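You operate a simulated robot arm through the tools that you are given. There is no shell and no other tool. Be economical: measure what you need, move in short steps, check, and stop when the job is done.

The job below is to be done with a simulated two-armed robot. You get a single attempt, and the scene is never put back.

## Task
Hold the blue-grip tray on the top of the body bench steady with one hand, lift the blue round brush out of it with the other and set it down on the top of the body bench.

It is judged by the outcome, as a careful person would: the job done as asked, and still so three seconds after it is handed in. It fails if anything else is knocked over, pushed out of place, dropped, spilled or broken.

## Robot
Two 7-joint arms with two-finger grippers on one trunk, on a base that drives. Base frame: it is fixed to the floor where the robot stands at the start and does not move with it; the origin is under the middle of the robot, x ahead of it, y to its left, z up; the surface under the hand at the start is at about z = 0.8. Readings come in m, rad, newtons and seconds.
The left shoulder is at the start at [0.046, 0.175, 1.203], the right one opposite. With the tool pointing down near the work surface each hand reaches from about 0.1 to 0.84 m from the robot's upright axis, wherever it stands, measured 20 degrees to its own side. Places, roughly: top of the body bench [0.4, 0.4, 0.8]. Payload 2.94 kg a hand.
Tool frame (each hand has its own): the origin (TCP) lies between the finger pads and is the grasp point; the fingertips stand 0.03 m ahead of it; z points along the fingers, y is the line along which they close. The gripper opens to 0.138 m. The gripper's body begins 0.109 m behind the TCP.
Orientation is told as [roll, pitch, yaw] about the base's x, y, z axes, in that order, counted from this pose: with the fingers straight down and closing along the base's y, the tool's x points along the base's -x, its y along +y and its z along -z.

## Interface
- The arms move only by the tool nudge_tool. It takes "left_plan", "right_plan" or both (then of equal length, played together; a hand with none holds still); each is a list of rows, each a list of 3 entries, a list of its own where there are three numbers: the shift along the tool's x, y, z in m, then the turn, a rotation vector about the tool's x, y, z in rad, then the finger opening in m, from 0 to 0.138. In form: [[[dx, dy, dz], [wx, wy, wz], claw], ...]. A call has 1 to 10 rows; each row is the pose to reach, as a shift and turn from the pose commanded when the call began, along the tool's axes at that moment. Each row takes 0.2 s and may step no farther than 0.05 m and 0.15 rad from the row before; otherwise, or with a gripper value out of range, the whole call is refused. Where a pose cannot be reached the arm comes as near as it can. A force on the tool above 40 N (or 10 N above the force at the start of the call, whichever is more), or a blocked arm, ends the call early, and 0.2 s more pass. The fingers move at their own pace and stop on an object; they squeeze with about 31 N. The grip force told is the motor's: it shows also when the fingers shut on nothing. Time passes only in rows, and 0.2 s behind the last, so rows that repeat a pose let the fingers close. The reply holds the time, the measured pose of the TCP, the force on the tool along the base axes, the opening and the grip force, in the units named above and with some noise, with the torque about the TCP (base axes, N m) and any sound that the robot's microphone picked up, and new pictures: "show" is both (left out), scene, wrist or none (wrist: the cameras of the hands that moved).
- Cameras (640 x 400 px; columns grow to the right, rows downward): "scene" is now at [0.1036, -0.0152, 1.6821]; the picture's right is [-0.30, -0.96, 0.00], its down [-0.82, 0.25, -0.52] and it looks along [0.49, -0.15, -0.86] (base axes); focal length 271 px, centre (320, 200). "left" rides on the left gripper at [0.071, -0.019, -0.146] in its tool frame; the picture's right is [0.26, 0.96, 0.00], its down [-0.85, 0.23, -0.48] and it looks along [-0.46, 0.12, 0.88] (tool axes); focal length 280 px, centre (320, 200). "right" rides on the right gripper at [0.071, 0.019, -0.146] in its tool frame; the picture's right is [-0.26, 0.97, 0.00], its down [-0.85, -0.23, -0.48] and it looks along [-0.46, -0.12, 0.88] (tool axes); focal length 280 px, centre (320, 200). There is no depth. A picture from a camera that has moved, and an enlarged one, comes with that camera's place and axes in the base frame and with its lens. The place of the scene camera against the robot may be out by one fixed shift of up to 0.025 m in any direction.
- move_column(by): slides the trunk up (or, below 0, down) by that many m; the arms and the scene camera ride with it, the base frame stays. It gives what a move gives, with no picture.
- drive_base(legs): drives the robot by 1 to 6 legs, each [ahead, turn to the left] in m and rad, along the robot's own axes; the way and the turn of a leg run together, so that a leg with both is an arc; at most 1.5 m and 3.142 rad a leg. The arms and the cameras ride along, it lands a little off, and it stops where it bumps. It gives what a move gives, and a new picture of the scene camera.
- pan_tilt(pan, tilt): turns the head with the scene camera to pan (to the left, within 2.094 rad either way) and tilt (down, from -0.506 to 1.204), counted from straight ahead of the robot. It gives what a move gives, and a new picture of the scene camera.
- enlarge(camera, box): a new picture of the part [left, top, right, bottom] of that camera's present view, enlarged. The clock stands still meanwhile.
- job_done(): hands the job in; it is judged then, once.

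Work in short steps. Places have to be worked out from the pictures, the camera data and where the tool is seen: move nearer, look again, correct. Check each grasp and each placing, and mend what went wrong. You have 120 turns and 260 pictures in all, those below and enlarged ones among them. Open the grippers and draw the arms clear of the work before you hand the job in, unless the task says otherwise; then end with one line.

The tools are called after "Emit:" as name(argument=value, ...) on one line, values as JSON. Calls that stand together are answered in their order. nudge_tool: Moves the arms, as the interface text tells. Its arguments: {"type":"object","properties":{"left_plan":{"type":"array"},"right_plan":{"type":"array"},"show":{"type":"string","enum":["both","scene","wrist","none"]}},"required":[]} The other tools are called the same way: move_column (by) slides the trunk up or down; drive_base (legs) drives the base; pan_tilt (pan, tilt) turns the head that bears the scene camera; enlarge (camera, box) takes an enlarged picture of a part of a camera's view; job_done () hands the job in.

At the start:

```text
time: 0.0
left_tcp_pos: [0.5929, 0.3848, 1.0898]
left_tool_rot: [0.001, 0.001, -0.002]
left_force: [0.4, 0.3, -0.1]
left_torque: [0.0, 0.0, -0.03]
left_finger_gap: 0.1378
left_gripper_force: 0.0
right_tcp_pos: [0.5048, -0.0711, 1.1742]
right_tool_rot: [0.003, -0.002, -0.002]
right_force: [-0.7, 0.1, -0.8]
right_torque: [0.02, -0.02, -0.02]
right_finger_gap: 0.1378
right_gripper_force: 0.1
trunk travel left (down, up): [-0.375, 0.359]
robot x, y, heading: [0.0016, 0.0011, -0.001]
head pan, tilt: [-0.3, 1.026]
```

scene: 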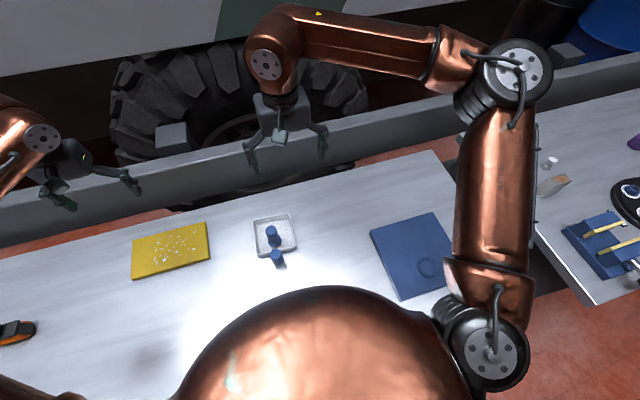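
right: 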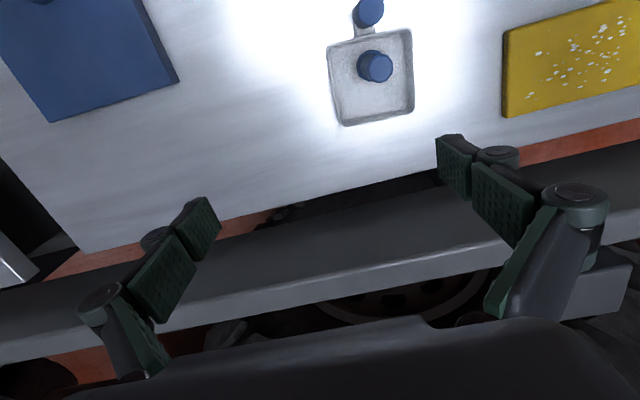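
left: 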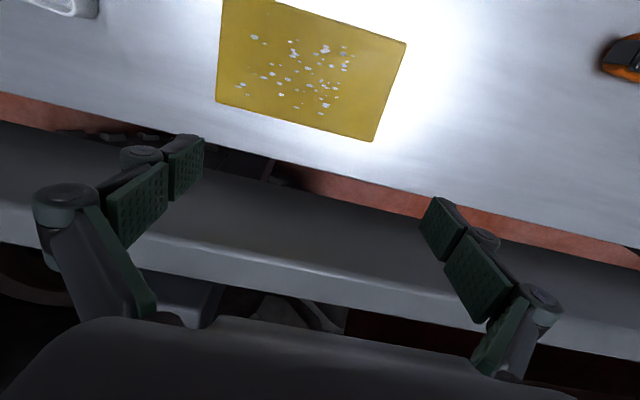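

The tray is near x 0.50, y 0.02, with its blue grip pointing toward the robot. I'll look closer.

Emit:
enlarge(camera="right", box=[290, 0, 450, 140])

Emit:
enlarge(camera="scene", box=[230, 195, 330, 285])

```text
2.86 times, centred on (370, 70) of right
camera zoom: at [0.4352, -0.0518, 1.3209], right [0.26, 0.96, 0.0], down [0.85, -0.23, 0.47], along [0.46, -0.12, -0.88], focal length 801 px, centre (177, 571)
```

zoom: 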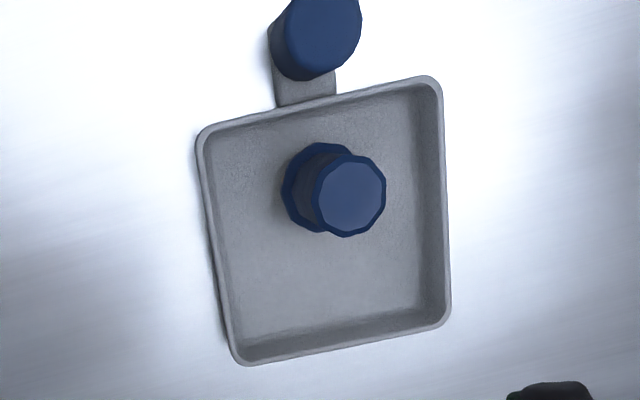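

```text
4.44 times, centred on (280, 240) of scene
camera zoom: at [0.1036, -0.0152, 1.6821], right [-0.3, -0.96, 0.0], down [-0.82, 0.25, -0.52], along [0.49, -0.15, -0.86], focal length 1206 px, centre (498, 22)
```

zoom: 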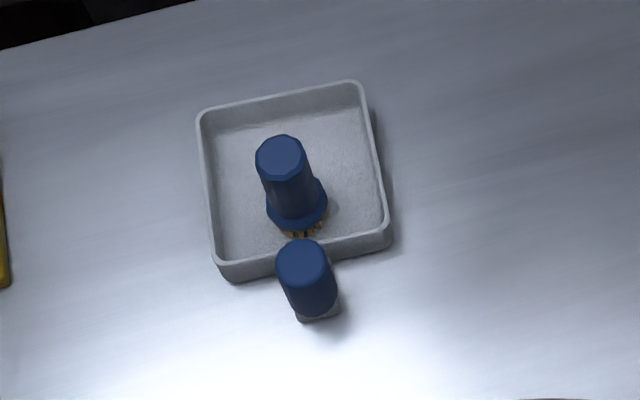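

The brush is an upright cylinder at about (0.479, 0.019), top near z 0.917. The tray's grip post is at about (0.411, 0.022), top near z 0.89. The left hand will take the post leaning back toward the robot. The right hand will take the brush from straight above. I'll start with both moves high up.

Emit:
nudge_tool(left_plan=[[[0.025, -0.018, 0.004], [0, -0.06, 0], 0.138], [[0.05, -0.037, 0.008], [0, -0.12, 0], 0.138], [[0.075, -0.055, 0.012], [0, -0.18, 0], 0.12], [[0.1, -0.074, 0.016], [0, -0.24, 0], 0.1], [[0.125, -0.092, 0.02], [0, -0.3, 0], 0.08], [[0.15, -0.111, 0.024], [0, -0.36, 0], 0.08], [[0.175, -0.13, 0.028], [0, -0.42, 0], 0.08], [[0.2, -0.148, 0.032], [0, -0.48, 0], 0.08], [[0.225, -0.166, 0.036], [0, -0.54, 0], 0.08], [[0.25, -0.185, 0.04], [0, -0.6, 0], 0.08]], right_plan=[[[0.003, -0.006, 0.0], [0, 0, 0], 0.138], [[0.006, -0.012, 0.0], [0, 0, 0], 0.138], [[0.009, -0.018, 0.0], [0, 0, 0], 0.138], [[0.012, -0.024, 0.0], [0, 0, 0], 0.138], [[0.015, -0.03, 0.0], [0, 0, 0], 0.12], [[0.018, -0.04, 0.0], [0, 0, 0], 0.1], [[0.021, -0.05, 0.0], [0, 0, 0], 0.08], [[0.024, -0.06, 0.0], [0, 0, 0], 0.08], [[0.026, -0.065, 0.0], [0, 0, 0], 0.08], [[0.026, -0.07, 0.0], [0, 0, 0], 0.08]])

```text
time: 2.2
left_tcp_pos: [0.5219, 0.1412, 1.0492]
left_tool_rot: [-0.002, -0.513, 0.009]
left_force: [0.7, -2.5, 1.0]
left_torque: [0.15, 0.12, 0.1]
left_finger_gap: 0.08
left_gripper_force: 0.1
left hand out of reach, approached as far as the arm can: row 6, 7, 8, 9, 10
right_tcp_pos: [0.4863, -0.1515, 1.1692]
right_tool_rot: [0.01, 0.008, -0.003]
right_force: [0.0, -2.3, -0.3]
right_torque: [0.17, 0.12, 0.01]
right_finger_gap: 0.0802
right_gripper_force: 0.0
trunk travel left (down, up): [-0.375, 0.359]
robot x, y, heading: [-0.0046, 0.001, -0.0]
head pan, tilt: [-0.3, 1.026]
camera scene: at [0.1125, -0.0275, 1.6814], right [-0.3, -0.96, -0.01], down [-0.82, 0.26, -0.51], along [0.49, -0.15, -0.86], focal length 271 px, centre (320, 200)
camera right: at [0.4179, -0.132, 1.3164], right [0.27, 0.96, 0.01], down [0.85, -0.24, 0.47], along [0.45, -0.12, -0.88], focal length 280 px, centre (320, 200)
camera left: at [0.389, 0.1224, 1.1419], right [-0.23, 0.96, -0.13], down [0.51, 0.24, 0.83], along [0.83, 0.13, -0.54], focal length 280 px, centre (320, 200)
```

scene: 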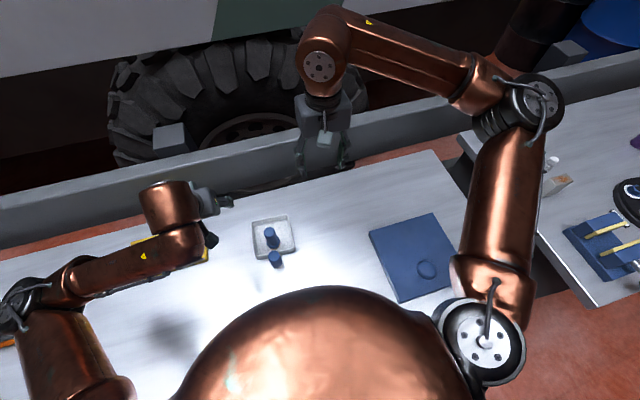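
right: 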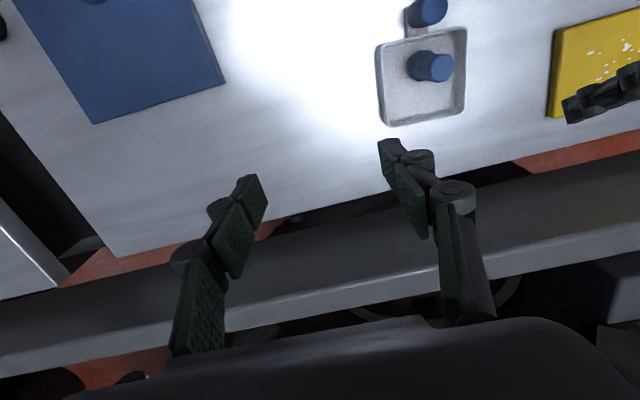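
left: 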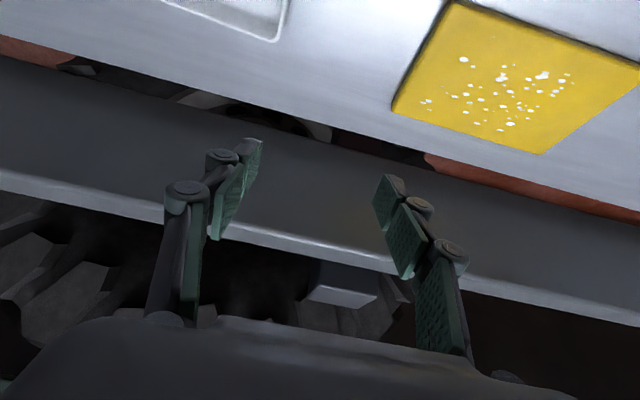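

The lean is out of reach this close to the trunk. With both hands high and clear, I'll back the base up 0.18 m for more room.

Emit:
drive_base(legs=[[-0.18, 0]])

```text
time: 3.7
left_tcp_pos: [0.336, 0.1486, 1.0495]
left_tool_rot: [-0.011, -0.513, 0.011]
left_force: [0.5, -0.2, 0.2]
left_torque: [0.0, -0.03, 0.0]
left_finger_gap: 0.0801
left_gripper_force: 0.1
right_tcp_pos: [0.2995, -0.1441, 1.174]
right_tool_rot: [0.002, 0.0, -0.003]
right_force: [0.7, -0.6, -1.5]
right_torque: [-0.01, 0.01, -0.01]
right_finger_gap: 0.0799
right_gripper_force: 0.1
trunk travel left (down, up): [-0.375, 0.359]
robot x, y, heading: [-0.1759, -0.0039, 0.004]
head pan, tilt: [-0.3, 1.026]
camera scene: at [-0.076, -0.0161, 1.6819], right [-0.3, -0.96, 0.0], down [-0.82, 0.25, -0.52], along [0.49, -0.15, -0.86], focal length 271 px, centre (320, 200)
```

scene: 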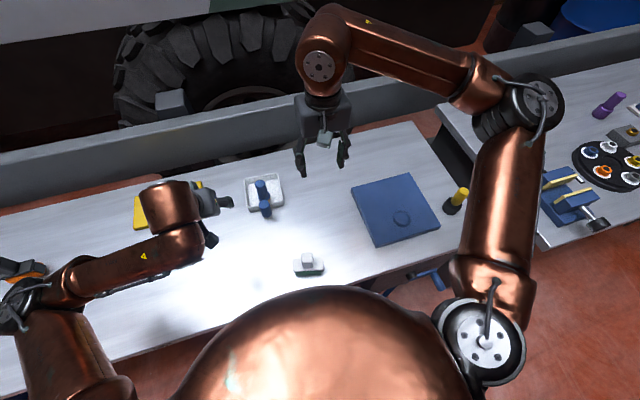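

There's room now. I note a small white/green item near (0.21, −0.06) on the bench to stay away from. I'll bring the left hand to a standoff along its leaning axis above the post.

Emit:
nudge_tool(left_plan=[[[0.005, -0.025, 0.013], [0, 0, 0], 0.08], [[0.01, -0.05, 0.027], [0, 0, 0], 0.08], [[0.015, -0.075, 0.04], [0, 0, 0], 0.08], [[0.02, -0.1, 0.053], [0, 0, 0], 0.08], [[0.025, -0.127, 0.067], [0, 0, 0], 0.08]])

```text
time: 4.9
left_tcp_pos: [0.3483, 0.0197, 0.9803]
left_tool_rot: [-0.012, -0.516, 0.012]
left_force: [0.1, -0.1, -0.3]
left_torque: [0.0, -0.01, 0.04]
left_finger_gap: 0.08
left_gripper_force: 0.1
right_tcp_pos: [0.2996, -0.1432, 1.1749]
right_tool_rot: [0.002, 0.001, -0.003]
right_force: [-0.6, 0.2, 0.0]
right_torque: [0.03, 0.01, 0.02]
right_finger_gap: 0.08
right_gripper_force: 0.0
trunk travel left (down, up): [-0.375, 0.359]
robot x, y, heading: [-0.182, -0.0007, -0.004]
head pan, tilt: [-0.3, 1.026]
camera scene: at [-0.0767, -0.0171, 1.682], right [-0.3, -0.96, 0.0], down [-0.82, 0.25, -0.52], along [0.49, -0.15, -0.86], focal length 271 px, centre (320, 200)
camera left: at [0.2149, 0.0012, 1.0737], right [-0.23, 0.96, -0.14], down [0.5, 0.24, 0.83], along [0.83, 0.13, -0.54], focal length 280 px, centre (320, 200)
```

scene: 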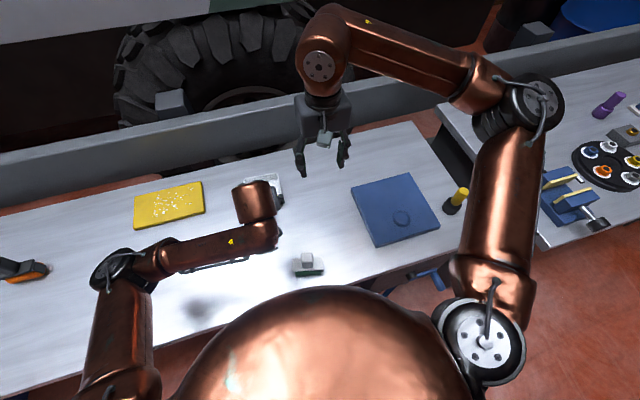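
left: 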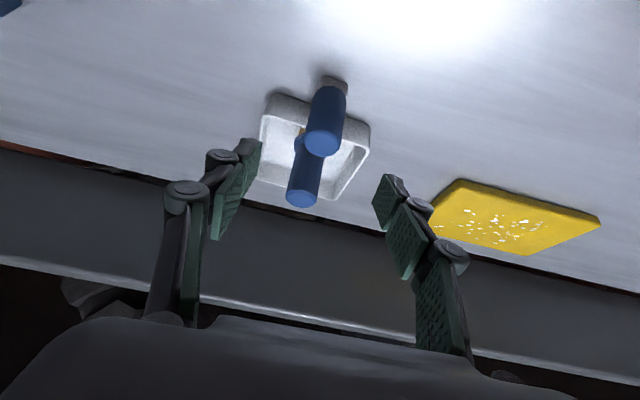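

The left view puts the post at y≈0.025, between z 0.82 and 0.885, in line with the fingers. I'll go most of the way along the finger axis and look again.

Emit:
nudge_tool(left_plan=[[[0.001, 0.002, 0.025], [0, 0, 0], 0.08], [[0.002, 0.004, 0.05], [0, 0, 0], 0.08], [[0.003, 0.005, 0.07], [0, 0, 0], 0.08], [[0.003, 0.005, 0.09], [0, 0, 0], 0.08]], show="wrist")

Emit:
enlarge(camera="left", box=[160, 60, 480, 260])

```text
time: 5.9
left_tcp_pos: [0.3927, 0.0263, 0.9015]
left_tool_rot: [-0.012, -0.515, 0.012]
left_force: [0.4, -1.0, 0.5]
left_torque: [0.0, 0.04, -0.01]
left_finger_gap: 0.0801
left_gripper_force: 0.0
right_tcp_pos: [0.2998, -0.1427, 1.1747]
right_tool_rot: [0.005, 0.003, -0.003]
right_force: [0.1, 0.4, 0.7]
right_torque: [0.01, -0.04, -0.01]
right_finger_gap: 0.0799
right_gripper_force: 0.1
trunk travel left (down, up): [-0.375, 0.359]
robot x, y, heading: [-0.1806, 0.0009, -0.004]
head pan, tilt: [-0.3, 1.026]
camera left: at [0.258, 0.0065, 0.9928], right [-0.23, 0.96, -0.14], down [0.5, 0.24, 0.83], along [0.83, 0.12, -0.54], focal length 280 px, centre (320, 200)
```

left: 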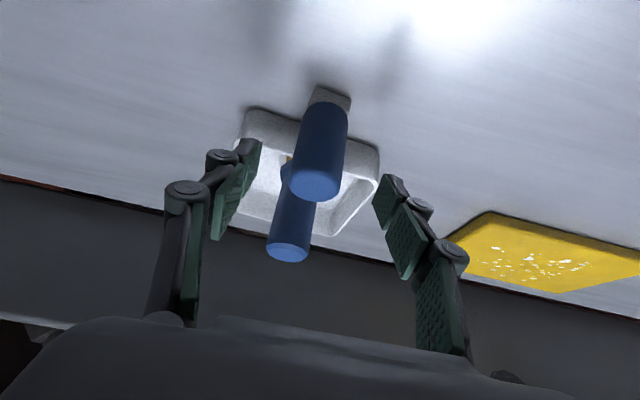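

```text
2.00 times, centred on (320, 160) of left
camera zoom: at [0.258, 0.0065, 0.9928], right [-0.23, 0.96, -0.14], down [0.5, 0.24, 0.83], along [0.83, 0.12, -0.54], focal length 561 px, centre (320, 280)
```

zoom: 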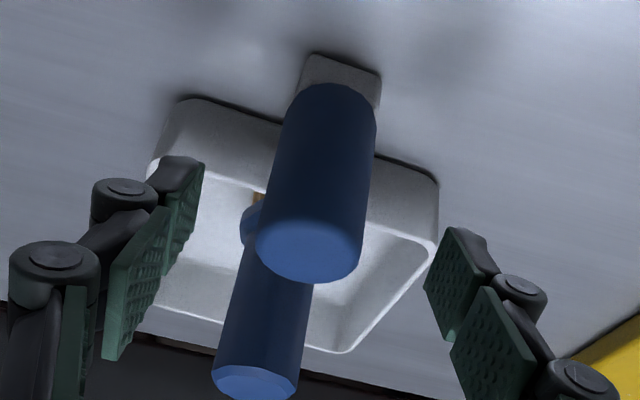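

The post is centred between the fingers (y≈0.025, top z≈0.882). I'll advance 38 mm and close on it.

Emit:
nudge_tool(left_plan=[[[0, -0.001, 0.02], [0, 0, 0], 0.08], [[0, -0.001, 0.038], [0, 0, 0], 0.08], [[0, -0.001, 0.038], [0, 0, 0], 0.06], [[0, -0.001, 0.038], [0, 0, 0], 0.05]], show="wrist")

```text
time: 6.9
left_tcp_pos: [0.4093, 0.024, 0.8682]
left_tool_rot: [-0.012, -0.515, 0.012]
left_force: [-0.1, -0.6, -0.3]
left_torque: [0.01, 0.01, 0.05]
left_finger_gap: 0.0501
left_gripper_force: 0.0
right_tcp_pos: [0.2999, -0.1419, 1.1738]
right_tool_rot: [0.004, 0.003, 0.0]
right_force: [-0.1, -0.4, -0.2]
right_torque: [-0.01, -0.02, 0.01]
right_finger_gap: 0.0804
right_gripper_force: 0.0
trunk travel left (down, up): [-0.375, 0.359]
robot x, y, heading: [-0.1835, 0.0008, 0.001]
head pan, tilt: [-0.3, 1.026]
camera left: at [0.2751, 0.0053, 0.9613], right [-0.23, 0.96, -0.14], down [0.5, 0.24, 0.83], along [0.83, 0.12, -0.54], focal length 280 px, centre (320, 200)
```

left: 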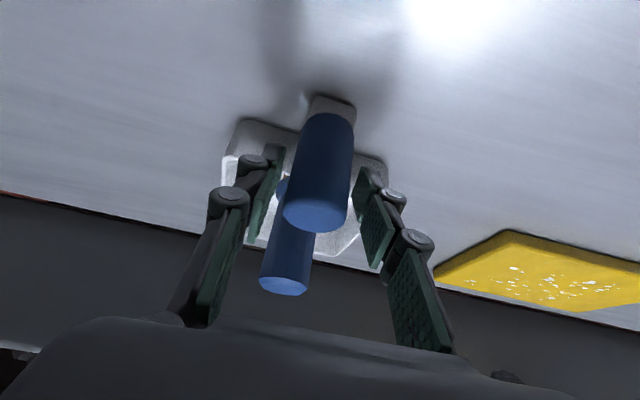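

Centred with 8 mm each side. Closing on the post now.

Emit:
nudge_tool(left_plan=[[[0, 0, 0], [0, 0, 0], 0.04], [[0, 0, 0], [0, 0, 0], 0.03], [[0, 0, 0], [0, 0, 0], 0.02], [[0, 0, 0], [0, 0, 0], 0.02]], show="wrist")

```text
time: 7.9
left_tcp_pos: [0.4093, 0.0254, 0.8691]
left_tool_rot: [-0.01, -0.515, 0.013]
left_force: [0.3, -0.8, -1.2]
left_torque: [0.05, 0.0, -0.03]
left_finger_gap: 0.0343
left_gripper_force: 31.3
right_tcp_pos: [0.2994, -0.1424, 1.1751]
right_tool_rot: [0.005, 0.003, -0.004]
right_force: [-0.4, 0.7, -0.2]
right_torque: [0.02, -0.02, 0.01]
right_finger_gap: 0.08
right_gripper_force: 0.1
trunk travel left (down, up): [-0.375, 0.359]
robot x, y, heading: [-0.1826, -0.0023, 0.0]
head pan, tilt: [-0.3, 1.026]
camera left: at [0.2751, 0.0053, 0.9614], right [-0.23, 0.96, -0.14], down [0.5, 0.24, 0.83], along [0.83, 0.12, -0.54], focal length 280 px, centre (320, 200)
```

left: 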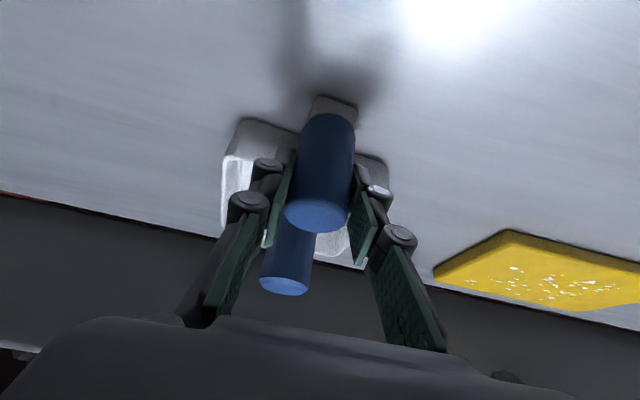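

The post is held at 34 mm with no sideways load. Next the right hand goes forward, then across to above the brush at (0.479, 0.020).

Emit:
nudge_tool(right_plan=[[[-0.045, 0, 0], [0, 0, 0], 0.08], [[-0.09, 0, 0], [0, 0, 0], 0.08], [[-0.135, 0, 0], [0, 0, 0], 0.08], [[-0.18, 0, 0], [0, 0, 0], 0.08], [[-0.18, 0.04, 0.02], [0, 0, 0], 0.08], [[-0.18, 0.08, 0.05], [0, 0, 0], 0.08], [[-0.18, 0.12, 0.08], [0, 0, 0], 0.08], [[-0.18, 0.162, 0.1], [0, 0, 0], 0.08]])

```text
time: 9.7
left_tcp_pos: [0.4089, 0.0256, 0.8687]
left_tool_rot: [-0.014, -0.514, 0.012]
left_force: [1.2, 0.1, 0.5]
left_torque: [0.15, 0.04, -0.08]
left_finger_gap: 0.0345
left_gripper_force: 31.1
right_tcp_pos: [0.4782, 0.0205, 1.0727]
right_tool_rot: [0.003, 0.002, -0.001]
right_force: [0.8, 0.0, -0.3]
right_torque: [-0.02, -0.01, 0.03]
right_finger_gap: 0.0799
right_gripper_force: 0.1
trunk travel left (down, up): [-0.375, 0.359]
robot x, y, heading: [-0.1777, -0.002, 0.002]
head pan, tilt: [-0.3, 1.026]
camera scene: at [-0.0771, -0.0137, 1.6821], right [-0.3, -0.96, 0.0], down [-0.82, 0.25, -0.52], along [0.49, -0.15, -0.86], focal length 271 px, centre (320, 200)
camera right: at [0.408, 0.0414, 1.2187], right [0.26, 0.96, 0.0], down [0.85, -0.23, 0.47], along [0.46, -0.12, -0.88], focal length 280 px, centre (320, 200)
```

scene: 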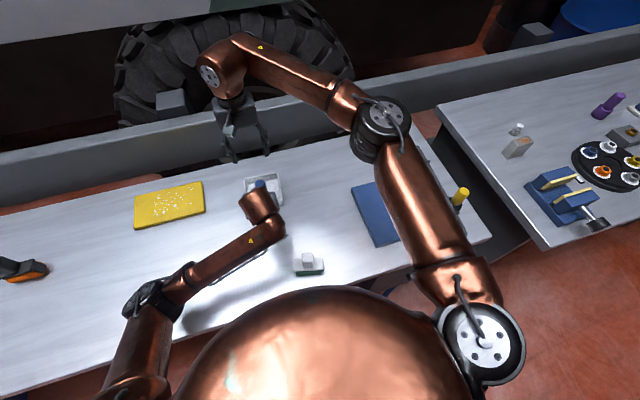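
right: 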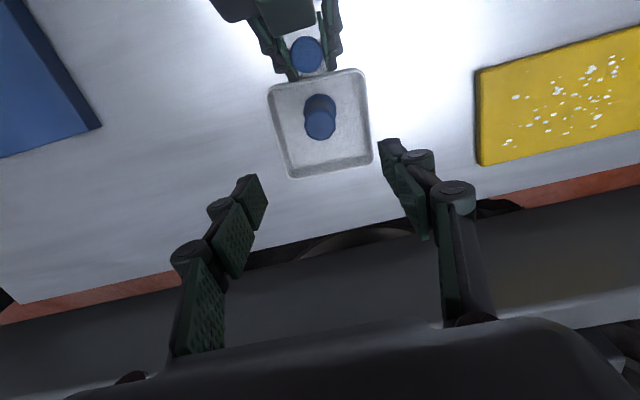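

The right view puts the brush top near (0.475, 0.023). I'll tilt the right hand 0.15 rad away from the left hand for clearance, come down to just above the brush and recheck.

Emit:
nudge_tool(right_plan=[[[0, 0.001, 0.03], [0, 0.05, 0], 0.07], [[0, 0.002, 0.06], [0, 0.1, 0], 0.07], [[0.001, 0.002, 0.09], [0, 0.15, 0], 0.07], [[0.002, 0.002, 0.12], [0, 0.15, 0], 0.07]])

Emit:
enlarge(camera="right", box=[200, 40, 440, 240])

Emit:
enlarge(camera="scene", box=[190, 80, 350, 240])

```text
time: 10.7
left_tcp_pos: [0.4084, 0.0256, 0.8694]
left_tool_rot: [-0.012, -0.515, 0.014]
left_force: [0.5, -0.7, -0.4]
left_torque: [0.13, -0.05, -0.06]
left_finger_gap: 0.0342
left_gripper_force: 31.2
right_tcp_pos: [0.4763, 0.0222, 0.9525]
right_tool_rot: [0.004, 0.153, 0.0]
right_force: [-0.3, 0.7, -0.3]
right_torque: [-0.04, 0.02, -0.02]
right_finger_gap: 0.0697
right_gripper_force: 0.0
trunk travel left (down, up): [-0.375, 0.359]
robot x, y, heading: [-0.1804, -0.0029, 0.001]
head pan, tilt: [-0.3, 1.026]
camera scene: at [-0.0771, -0.0155, 1.6821], right [-0.3, -0.96, 0.0], down [-0.82, 0.25, -0.52], along [0.49, -0.15, -0.86], focal length 271 px, centre (320, 200)
camera right: at [0.4289, 0.0427, 1.1088], right [0.26, 0.97, -0.04], down [0.91, -0.23, 0.34], along [0.32, -0.12, -0.94], focal length 280 px, centre (320, 200)
```

scene: 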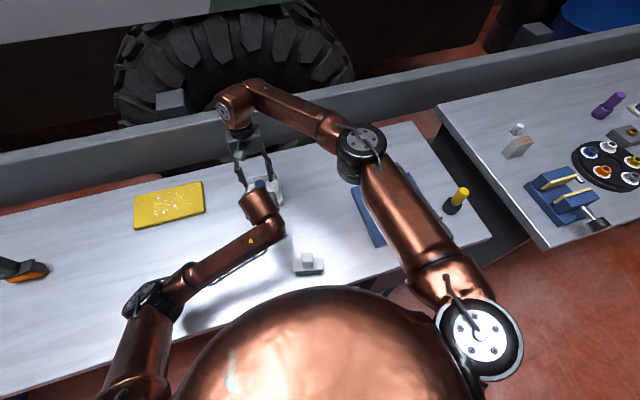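
right: 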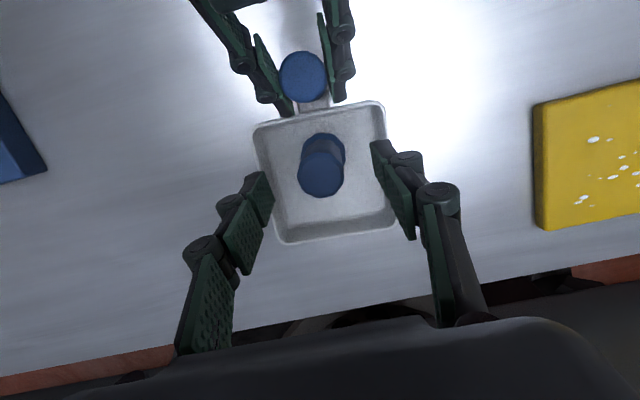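

```text
2.00 times, centred on (320, 140) of right
camera zoom: at [0.4289, 0.0427, 1.1088], right [0.26, 0.97, -0.04], down [0.91, -0.23, 0.34], along [0.32, -0.12, -0.94], focal length 561 px, centre (320, 320)
```

zoom: 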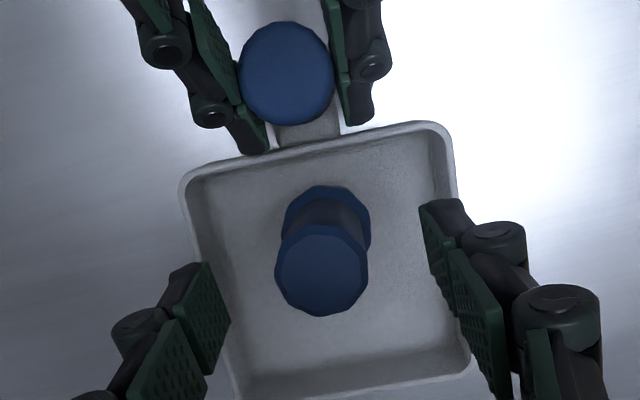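

```text
2.50 times, centred on (270, 160) of scene
camera zoom: at [-0.0771, -0.0155, 1.6821], right [-0.3, -0.96, 0.0], down [-0.82, 0.25, -0.52], along [0.49, -0.15, -0.86], focal length 678 px, centre (445, 300)
```

zoom: 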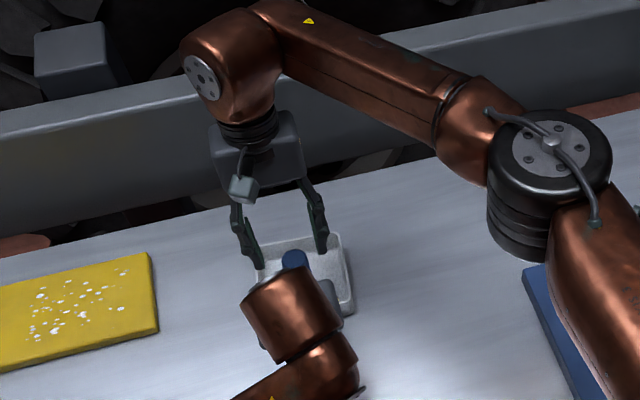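

The brush top is at (0.479, 0.022) and lines up with the hand. I'll go straight down to z≈0.882 in steps.

Emit:
nudge_tool(right_plan=[[[-0.0045, 0, 0.024], [0, 0, 0], 0.07], [[-0.009, 0, 0.048], [0, 0, 0], 0.07], [[-0.0127, 0, 0.0694], [0, 0, 0], 0.07], [[-0.0127, 0, 0.0694], [0, 0, 0], 0.055]], show="wrist")

Emit:
enlarge(camera="right", box=[200, 40, 440, 240])

```text
time: 11.7
left_tcp_pos: [0.4086, 0.024, 0.87]
left_tool_rot: [-0.012, -0.514, 0.014]
left_force: [-0.3, 0.2, -0.3]
left_torque: [0.15, -0.02, -0.04]
left_finger_gap: 0.0346
left_gripper_force: 31.1
right_tcp_pos: [0.478, 0.0226, 0.8845]
right_tool_rot: [0.004, 0.15, 0.0]
right_force: [0.8, -0.3, 0.3]
right_torque: [0.0, 0.02, -0.04]
right_finger_gap: 0.055
right_gripper_force: 0.1
trunk travel left (down, up): [-0.375, 0.359]
robot x, y, heading: [-0.1791, -0.0006, -0.001]
head pan, tilt: [-0.3, 1.026]
camera right: at [0.4304, 0.0442, 1.0407], right [0.26, 0.96, -0.04], down [0.91, -0.23, 0.34], along [0.32, -0.12, -0.94], focal length 280 px, centre (320, 200)
```

right: 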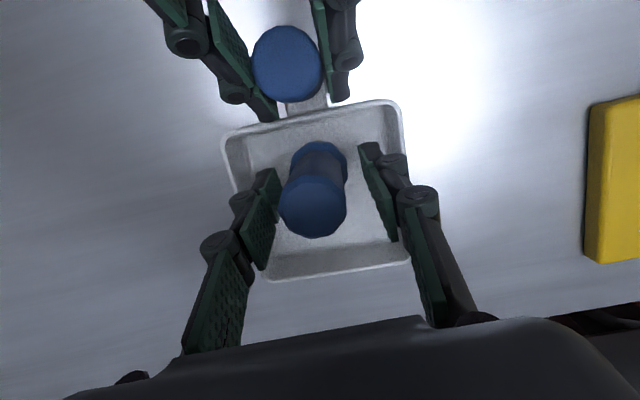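

```text
2.00 times, centred on (320, 140) of right
camera zoom: at [0.4304, 0.0442, 1.0407], right [0.26, 0.96, -0.04], down [0.91, -0.23, 0.34], along [0.32, -0.12, -0.94], focal length 561 px, centre (320, 320)
```

zoom: 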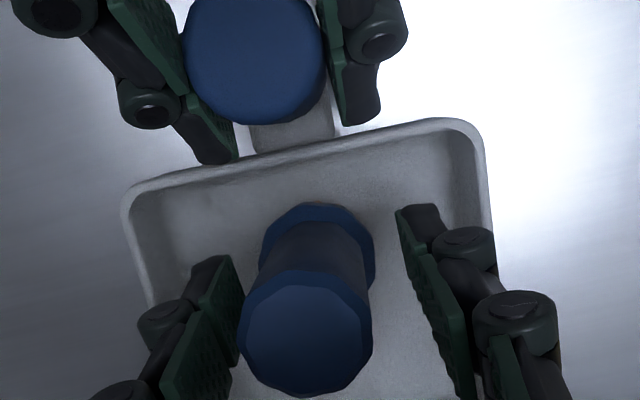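

The handle sits about 3 mm toward −y of the finger centre. I'll shift by that and close.

Emit:
nudge_tool(right_plan=[[[0, -0.003, 0], [0, 0, 0], 0.05], [[0, -0.003, 0], [0, 0, 0], 0.042], [[0, -0.003, 0], [0, 0, 0], 0.036], [[0, -0.003, 0], [0, 0, 0], 0.03], [[0, -0.003, 0], [0, 0, 0], 0.02], [[0, -0.003, 0], [0, 0, 0], 0.02]], show="wrist")

```text
time: 13.1
left_tcp_pos: [0.41, 0.025, 0.8682]
left_tool_rot: [-0.014, -0.515, 0.013]
left_force: [0.6, 0.0, 0.2]
left_torque: [0.11, -0.04, -0.06]
left_finger_gap: 0.0346
left_gripper_force: 31.1
right_tcp_pos: [0.4784, 0.0207, 0.8837]
right_tool_rot: [0.003, 0.152, -0.001]
right_force: [-0.2, -0.9, -0.4]
right_torque: [0.0, 0.03, 0.02]
right_finger_gap: 0.041
right_gripper_force: 30.9
trunk travel left (down, up): [-0.375, 0.359]
robot x, y, heading: [-0.1841, 0.0018, 0.004]
head pan, tilt: [-0.3, 1.026]
camera right: at [0.4308, 0.0409, 1.0397], right [0.26, 0.96, -0.04], down [0.91, -0.23, 0.34], along [0.32, -0.12, -0.94], focal length 280 px, centre (320, 200)
```

right: 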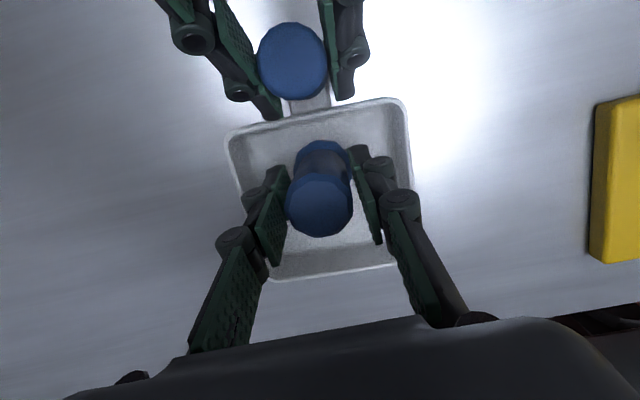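

Gripped at 41 mm, 31 N. I'll lift straight up 30 mm while the left hand holds, and check.

Emit:
nudge_tool(right_plan=[[[0.0015, -0.003, -0.01], [0, 0, 0], 0.02], [[0.003, -0.003, -0.02], [0, 0, 0], 0.02], [[0.0046, -0.003, -0.03], [0, 0, 0], 0.02]], show="both")

```text
time: 13.9
left_tcp_pos: [0.4097, 0.0238, 0.8694]
left_tool_rot: [-0.013, -0.515, 0.013]
left_force: [0.3, -1.0, 0.3]
left_torque: [0.15, -0.06, 0.0]
left_finger_gap: 0.0345
left_gripper_force: 30.8
right_tcp_pos: [0.4784, 0.0179, 0.9143]
right_tool_rot: [0.004, 0.15, 0.0]
right_force: [-0.6, -0.2, -1.3]
right_torque: [-0.01, -0.03, 0.04]
right_finger_gap: 0.041
right_gripper_force: 30.7
trunk travel left (down, up): [-0.375, 0.359]
robot x, y, heading: [-0.1815, 0.002, 0.001]
head pan, tilt: [-0.3, 1.026]
camera scene: at [-0.0772, -0.0155, 1.6821], right [-0.3, -0.96, 0.0], down [-0.82, 0.25, -0.52], along [0.49, -0.15, -0.86], focal length 271 px, centre (320, 200)
camera right: at [0.4313, 0.0376, 1.0703], right [0.26, 0.96, -0.04], down [0.91, -0.23, 0.34], along [0.32, -0.12, -0.94], focal length 280 px, centre (320, 200)
```

scene: 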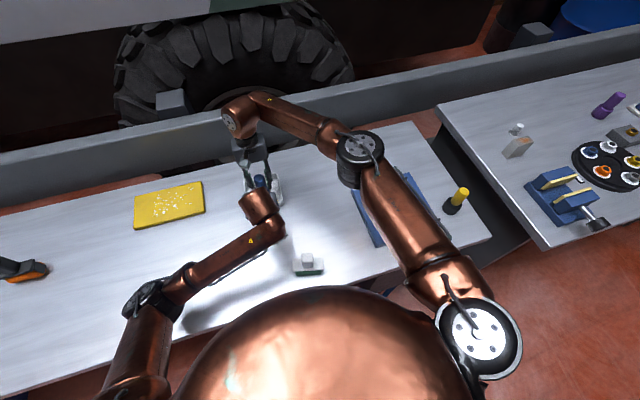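
right: 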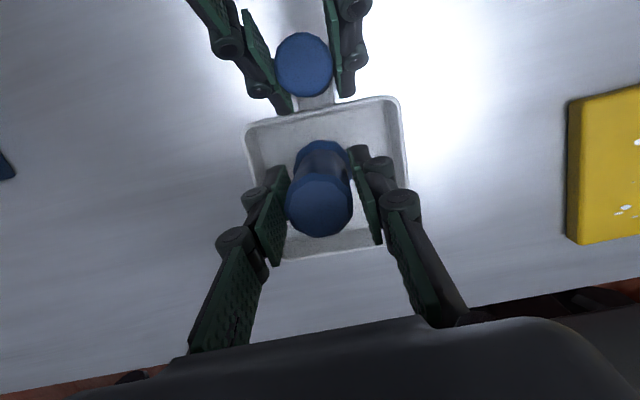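

The brush follows the hand and the tray stays put. I'll lift further, then carry it to y≈−0.14, on free bench between the tray and the blue mat.

Emit:
nudge_tool(right_plan=[[[0.005, 0, -0.033], [0, 0, 0], 0.02], [[0.01, 0, -0.066], [0, 0, 0], 0.02], [[0.01, -0.04, -0.066], [0, 0, 0], 0.02], [[0.01, -0.08, -0.066], [0, 0, 0], 0.02], [[0.01, -0.12, -0.066], [0, 0, 0], 0.02], [[0.01, -0.16, -0.066], [0, 0, 0], 0.02]])

```text
time: 15.3
left_tcp_pos: [0.4086, 0.0248, 0.8685]
left_tool_rot: [-0.01, -0.516, 0.013]
left_force: [-0.3, -0.5, 2.0]
left_torque: [0.14, -0.12, -0.02]
left_finger_gap: 0.0344
left_gripper_force: 31.6
right_tcp_pos: [0.4803, -0.1455, 0.9785]
right_tool_rot: [0.004, 0.15, -0.001]
right_force: [-1.3, 0.1, -1.0]
right_torque: [0.0, -0.01, 0.0]
right_finger_gap: 0.0412
right_gripper_force: 30.8
trunk travel left (down, up): [-0.375, 0.359]
robot x, y, heading: [-0.1788, -0.0044, 0.002]
head pan, tilt: [-0.3, 1.026]
camera scene: at [-0.0772, -0.0171, 1.682], right [-0.3, -0.96, 0.0], down [-0.82, 0.25, -0.52], along [0.49, -0.15, -0.86], focal length 271 px, centre (320, 200)
camera right: at [0.433, -0.1251, 1.1339], right [0.26, 0.97, -0.04], down [0.91, -0.23, 0.34], along [0.32, -0.12, -0.94], focal length 280 px, centre (320, 200)
```

scene: 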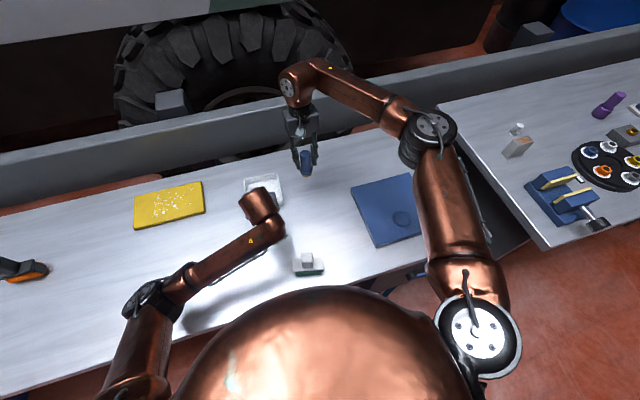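
right: 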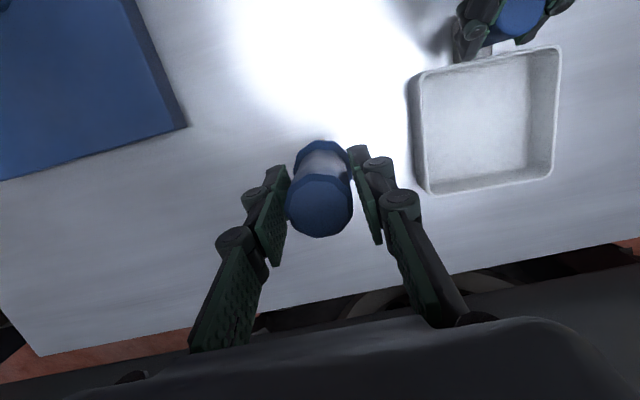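

Free bench is below the brush. I'll lower to about 10 mm above the expected contact, then go in finely.

Emit:
nudge_tool(right_plan=[[[-0.0045, 0, 0.03], [0, 0, 0], 0.02], [[-0.009, 0, 0.06], [0, 0, 0], 0.02], [[-0.0132, 0, 0.0855], [0, 0, 0], 0.02]], show="scene")

Emit:
enlarge(camera="scene", box=[240, 90, 360, 220])

```text
time: 16.1
left_tcp_pos: [0.4085, 0.0237, 0.8689]
left_tool_rot: [-0.012, -0.515, 0.013]
left_force: [-0.2, -0.5, 1.1]
left_torque: [0.09, -0.02, -0.04]
left_finger_gap: 0.0343
left_gripper_force: 31.6
right_tcp_pos: [0.4799, -0.1435, 0.893]
right_tool_rot: [0.003, 0.153, 0.001]
right_force: [-0.6, 0.1, -1.0]
right_torque: [0.01, 0.01, -0.01]
right_finger_gap: 0.041
right_gripper_force: 31.2
trunk travel left (down, up): [-0.375, 0.359]
robot x, y, heading: [-0.1794, 0.0013, 0.001]
head pan, tilt: [-0.3, 1.026]
camera scene: at [-0.077, -0.0161, 1.682], right [-0.3, -0.96, 0.0], down [-0.82, 0.25, -0.52], along [0.49, -0.15, -0.86], focal length 271 px, centre (320, 200)
```

scene: 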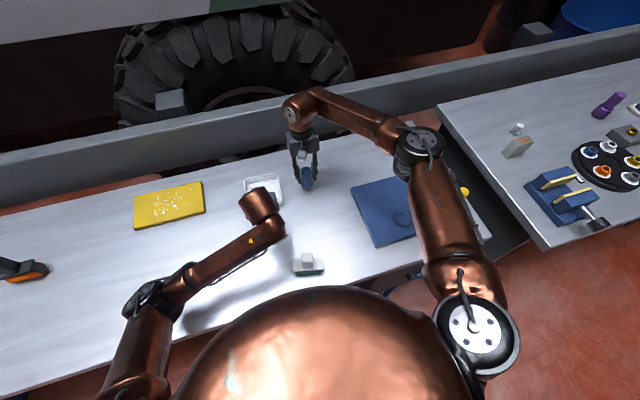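

```text
3.08 times, centred on (300, 155) of scene
camera zoom: at [-0.077, -0.0161, 1.682], right [-0.3, -0.96, 0.0], down [-0.82, 0.25, -0.52], along [0.49, -0.15, -0.86], focal length 835 px, centre (382, 338)
```

zoom: 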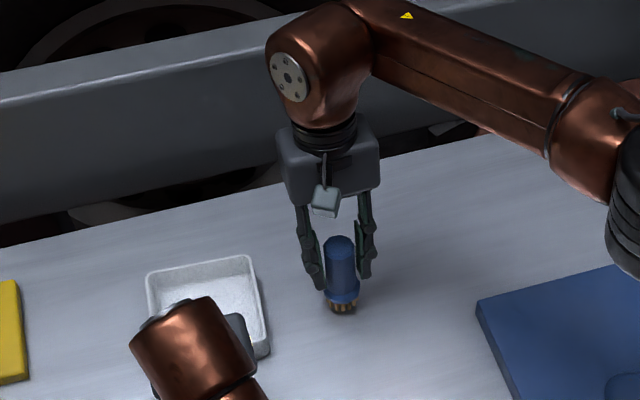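

The brush is upright and just above the bench. I'll go down in 3 mm rows, watching for contact.

Emit:
nudge_tool(right_plan=[[[-0.0005, 0, 0.003], [0, 0, 0], 0.02], [[-0.0009, 0, 0.006], [0, 0, 0], 0.02], [[-0.0014, 0, 0.009], [0, 0, 0], 0.02]], show="none")

```text
time: 16.9
left_tcp_pos: [0.409, 0.0241, 0.8685]
left_tool_rot: [-0.012, -0.516, 0.014]
left_force: [-0.3, 0.3, 0.8]
left_torque: [0.13, -0.06, -0.06]
left_finger_gap: 0.0345
left_gripper_force: 30.9
right_tcp_pos: [0.4805, -0.1431, 0.8855]
right_tool_rot: [0.005, 0.153, -0.002]
right_force: [0.2, -0.5, -1.1]
right_torque: [-0.01, -0.01, -0.01]
right_finger_gap: 0.0411
right_gripper_force: 30.6
trunk travel left (down, up): [-0.375, 0.359]
robot x, y, heading: [-0.1808, -0.0006, -0.004]
head pan, tilt: [-0.3, 1.026]
```

No contact yet, so I'll continue with finer 2 mm rows.

Emit:
nudge_tool(right_plan=[[[-0.0003, 0, 0.002], [0, 0, 0], 0.02], [[-0.0006, 0, 0.004], [0, 0, 0], 0.02]], show="none")

Emit:
enlarge(camera="scene", box=[275, 150, 335, 210])

```text
time: 17.5
left_tcp_pos: [0.4089, 0.0244, 0.869]
left_tool_rot: [-0.011, -0.515, 0.012]
left_force: [0.2, -0.6, 0.2]
left_torque: [0.1, -0.03, -0.02]
left_finger_gap: 0.0343
left_gripper_force: 30.8
right_tcp_pos: [0.4791, -0.1446, 0.8811]
right_tool_rot: [0.002, 0.153, 0.001]
right_force: [0.5, -0.2, -1.1]
right_torque: [-0.01, 0.02, 0.01]
right_finger_gap: 0.0411
right_gripper_force: 30.8
trunk travel left (down, up): [-0.375, 0.359]
robot x, y, heading: [-0.1791, -0.0003, 0.001]
head pan, tilt: [-0.3, 1.026]
```

```text
6.67 times, centred on (305, 180) of scene
camera zoom: at [-0.0771, -0.0158, 1.682], right [-0.3, -0.96, 0.0], down [-0.82, 0.25, -0.52], along [0.49, -0.15, -0.86], focal length 1809 px, centre (420, 333)
```

zoom: 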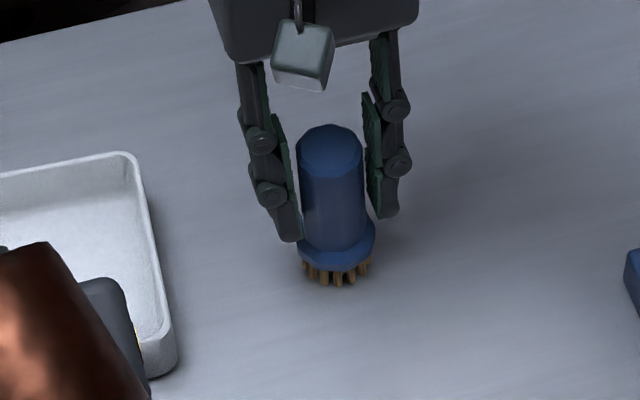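

Still no load, though it looks almost down. I'll go on in 1.5 mm rows.

Emit:
nudge_tool(right_plan=[[[-0.0002, 0, 0.0015], [0, 0, 0], 0.02], [[-0.0005, 0, 0.003], [0, 0, 0], 0.02]], show="none")

```text
time: 18.1
left_tcp_pos: [0.4081, 0.0243, 0.869]
left_tool_rot: [-0.009, -0.515, 0.012]
left_force: [-0.3, -0.1, 0.1]
left_torque: [0.04, 0.0, -0.03]
left_finger_gap: 0.0347
left_gripper_force: 31.2
right_tcp_pos: [0.4794, -0.143, 0.8793]
right_tool_rot: [0.003, 0.152, 0.001]
right_force: [1.7, -2.1, 7.7]
right_torque: [-0.12, -0.04, 0.03]
right_finger_gap: 0.0411
right_gripper_force: 31.2
trunk travel left (down, up): [-0.375, 0.359]
robot x, y, heading: [-0.1789, -0.0004, 0.002]
head pan, tilt: [-0.3, 1.026]
```

Contact: 8 N upward, so the brush stands on the bench. I'll open the fingers slowly in place.

Emit:
nudge_tool(right_plan=[[[0, 0, -0.001], [0, 0, 0], 0.038], [[0, 0, -0.001], [0, 0, 0], 0.045], [[0, 0, -0.001], [0, 0, 0], 0.055], [[0, 0, -0.001], [0, 0, 0], 0.065], [[0, 0, -0.001], [0, 0, 0], 0.08], [[0, 0, -0.001], [0, 0, 0], 0.08]], show="wrist")

Emit:
enlarge(camera="scene", box=[275, 150, 335, 210])

```text
time: 19.5
left_tcp_pos: [0.4092, 0.0248, 0.8679]
left_tool_rot: [-0.011, -0.515, 0.012]
left_force: [0.9, 0.0, 0.5]
left_torque: [0.09, 0.0, 0.0]
left_finger_gap: 0.0344
left_gripper_force: 31.7
right_tcp_pos: [0.4805, -0.1437, 0.8794]
right_tool_rot: [0.005, 0.153, 0.0]
right_force: [-0.5, -0.6, 0.0]
right_torque: [-0.01, -0.01, 0.02]
right_finger_gap: 0.0799
right_gripper_force: 0.0
trunk travel left (down, up): [-0.375, 0.359]
robot x, y, heading: [-0.1807, 0.0063, -0.002]
head pan, tilt: [-0.3, 1.026]
camera right: at [0.4331, -0.1235, 1.0342], right [0.26, 0.96, -0.04], down [0.91, -0.23, 0.34], along [0.32, -0.12, -0.94], focal length 280 px, centre (320, 200)
```

right: 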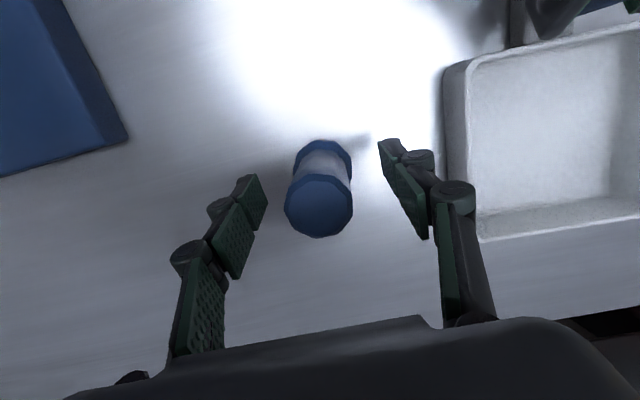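

```text
6.67 times, centred on (305, 180) of scene
camera zoom: at [-0.0771, -0.0157, 1.6821], right [-0.3, -0.96, 0.0], down [-0.82, 0.25, -0.52], along [0.49, -0.15, -0.86], focal length 1809 px, centre (420, 333)
```

zoom: 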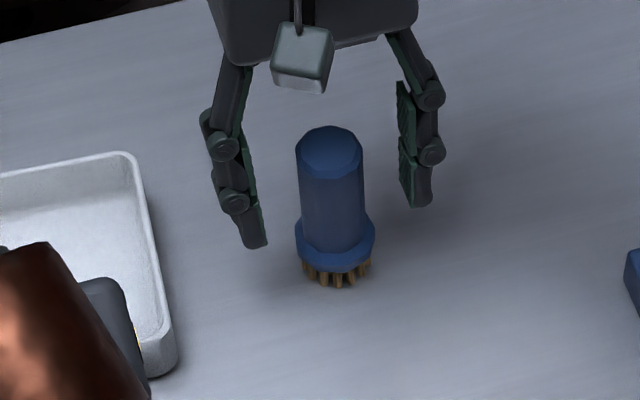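

The brush stands free and upright. I'll raise the right hand straight up while the left opens gently, holding its pose.

Emit:
nudge_tool(right_plan=[[[0.0045, 0, -0.03], [0, 0, 0], 0.08], [[0.009, 0, -0.06], [0, 0, 0], 0.08], [[0.0137, 0, -0.09], [0, 0, 0], 0.08], [[0.02, 0, -0.13], [0, 0, 0], 0.08], [[0.026, 0, -0.17], [0, 0, 0], 0.08], [[0.032, 0, -0.21], [0, 0, 0], 0.08]], left_plan=[[[0, 0, 0], [0, 0, 0], 0.034], [[0, 0, 0], [0, 0, 0], 0.038], [[0, 0, 0], [0, 0, 0], 0.045], [[0, 0, 0], [0, 0, 0], 0.055], [[0, 0, 0], [0, 0, 0], 0.065], [[0, 0, 0], [0, 0, 0], 0.065]])

```text
time: 20.9
left_tcp_pos: [0.4079, 0.0249, 0.8685]
left_tool_rot: [-0.013, -0.515, 0.012]
left_force: [-0.5, 0.2, 0.5]
left_torque: [0.0, 0.0, 0.01]
left_finger_gap: 0.065
left_gripper_force: 0.1
right_tcp_pos: [0.4814, -0.1451, 1.0926]
right_tool_rot: [0.003, 0.153, 0.002]
right_force: [-0.3, 0.2, 0.0]
right_torque: [-0.01, -0.04, -0.03]
right_finger_gap: 0.0799
right_gripper_force: 0.1
trunk travel left (down, up): [-0.375, 0.359]
robot x, y, heading: [-0.1772, 0.0012, 0.002]
head pan, tilt: [-0.3, 1.026]
camera scene: at [-0.078, -0.015, 1.6821], right [-0.3, -0.96, 0.0], down [-0.82, 0.25, -0.52], along [0.49, -0.15, -0.86], focal length 271 px, centre (320, 200)
camera right: at [0.4348, -0.1249, 1.248], right [0.26, 0.96, -0.04], down [0.91, -0.23, 0.34], along [0.32, -0.12, -0.94], focal length 280 px, centre (320, 200)
camera left: at [0.2747, 0.0058, 0.9617], right [-0.23, 0.96, -0.14], down [0.5, 0.24, 0.83], along [0.83, 0.12, -0.54], focal length 280 px, centre (320, 200)
```

scene: 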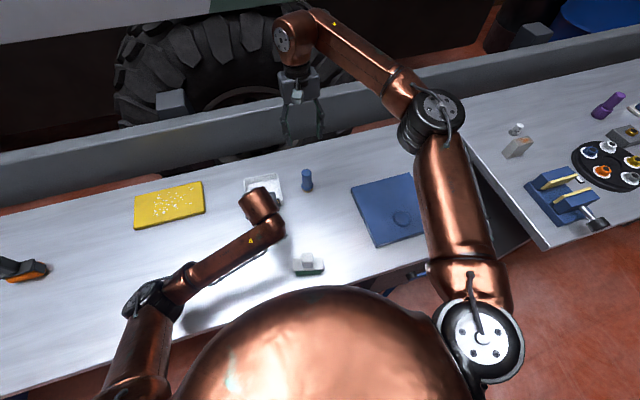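
right: 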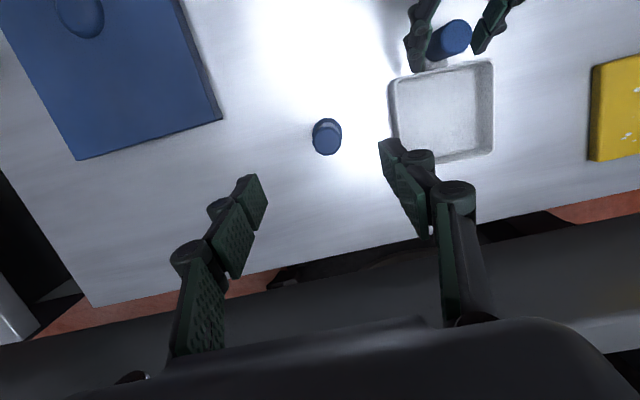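
left: 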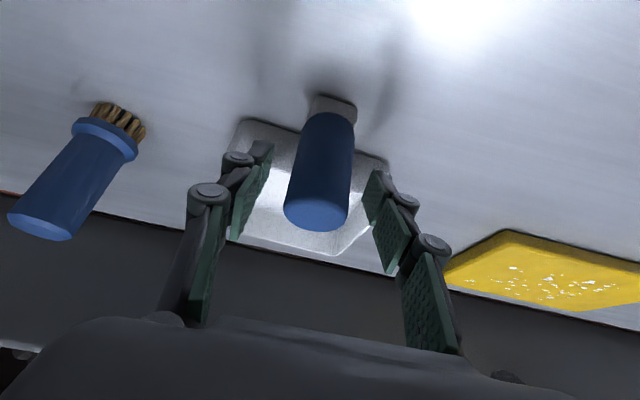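

The tray is released and unmoved. I'll back the left hand out along its axis, then move it up and left, the reverse of its entry.

Emit:
nudge_tool(left_plan=[[[0, 0, -0.03], [0, 0, 0], 0.065], [[0, 0, -0.065], [0, 0, 0], 0.065], [[0, 0, -0.1], [0, 0, 0], 0.065], [[0, 0, -0.13], [0, 0, 0], 0.07], [[-0.01, 0.04, -0.15], [0, 0, 0], 0.08], [[-0.015, 0.08, -0.17], [0, 0, 0], 0.08], [[-0.02, 0.12, -0.2], [0, 0, 0], 0.08], [[-0.02, 0.16, -0.2], [0, 0, 0], 0.08]], show="scene")

Emit:
enlarge(camera="scene", box=[210, 140, 370, 240])

```text
refused: row 7 steps farther than a row can; nothing moved
```

```text
4.00 times, centred on (290, 190) of scene
camera zoom: at [-0.078, -0.015, 1.6821], right [-0.3, -0.96, 0.0], down [-0.82, 0.25, -0.52], along [0.49, -0.15, -0.86], focal length 1086 px, centre (440, 240)
```

zoom: 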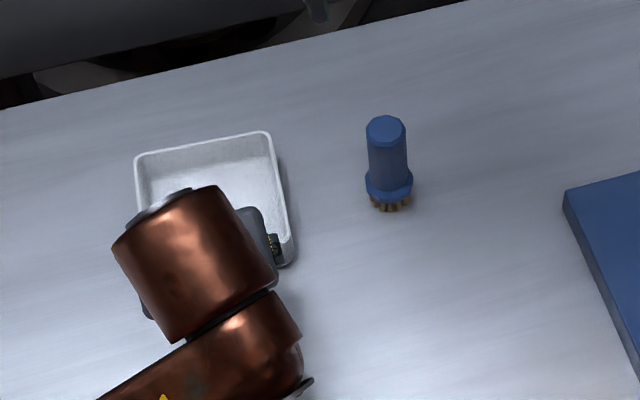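

That call was refused because one step was too large. I'll send the same path with smaller steps.

Emit:
nudge_tool(left_plan=[[[0, 0, -0.03], [0, 0, 0], 0.065], [[0, 0, -0.065], [0, 0, 0], 0.065], [[0, 0, -0.1], [0, 0, 0], 0.065], [[0, 0, -0.13], [0, 0, 0], 0.07], [[-0.01, 0.035, -0.145], [0, 0, 0], 0.08], [[-0.015, 0.07, -0.16], [0, 0, 0], 0.08], [[-0.02, 0.105, -0.18], [0, 0, 0], 0.08], [[-0.02, 0.145, -0.19], [0, 0, 0], 0.08]], show="scene")

Emit:
enlarge(camera="scene", box=[210, 140, 370, 240])

```text
time: 22.7
left_tcp_pos: [0.3349, 0.1681, 1.0412]
left_tool_rot: [-0.012, -0.511, 0.011]
left_force: [-0.1, 0.0, 0.2]
left_torque: [0.0, 0.01, -0.02]
left_finger_gap: 0.0802
left_gripper_force: 0.1
left hand out of reach, approached as far as the arm can: row 8
right_tcp_pos: [0.4814, -0.1457, 1.0916]
right_tool_rot: [0.003, 0.153, 0.001]
right_force: [0.5, 0.5, 0.4]
right_torque: [-0.04, 0.01, 0.01]
right_finger_gap: 0.0801
right_gripper_force: 0.0
trunk travel left (down, up): [-0.375, 0.359]
robot x, y, heading: [-0.1853, -0.0001, -0.002]
head pan, tilt: [-0.3, 1.026]
camera scene: at [-0.0771, -0.0143, 1.682], right [-0.3, -0.96, 0.0], down [-0.82, 0.25, -0.52], along [0.49, -0.15, -0.86], focal length 271 px, centre (320, 200)
```

scene: 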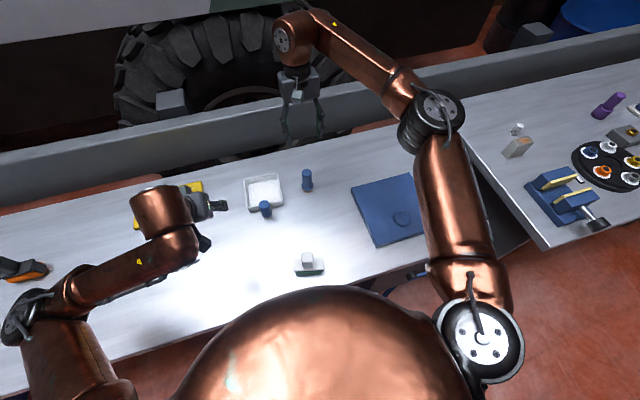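

```text
4.00 times, centred on (290, 190) of scene
camera zoom: at [-0.0771, -0.0143, 1.682], right [-0.3, -0.96, 0.0], down [-0.82, 0.25, -0.52], along [0.49, -0.15, -0.86], focal length 1086 px, centre (440, 240)
```

zoom: 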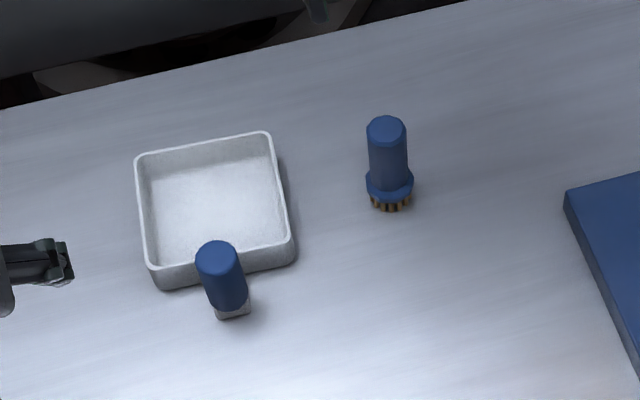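

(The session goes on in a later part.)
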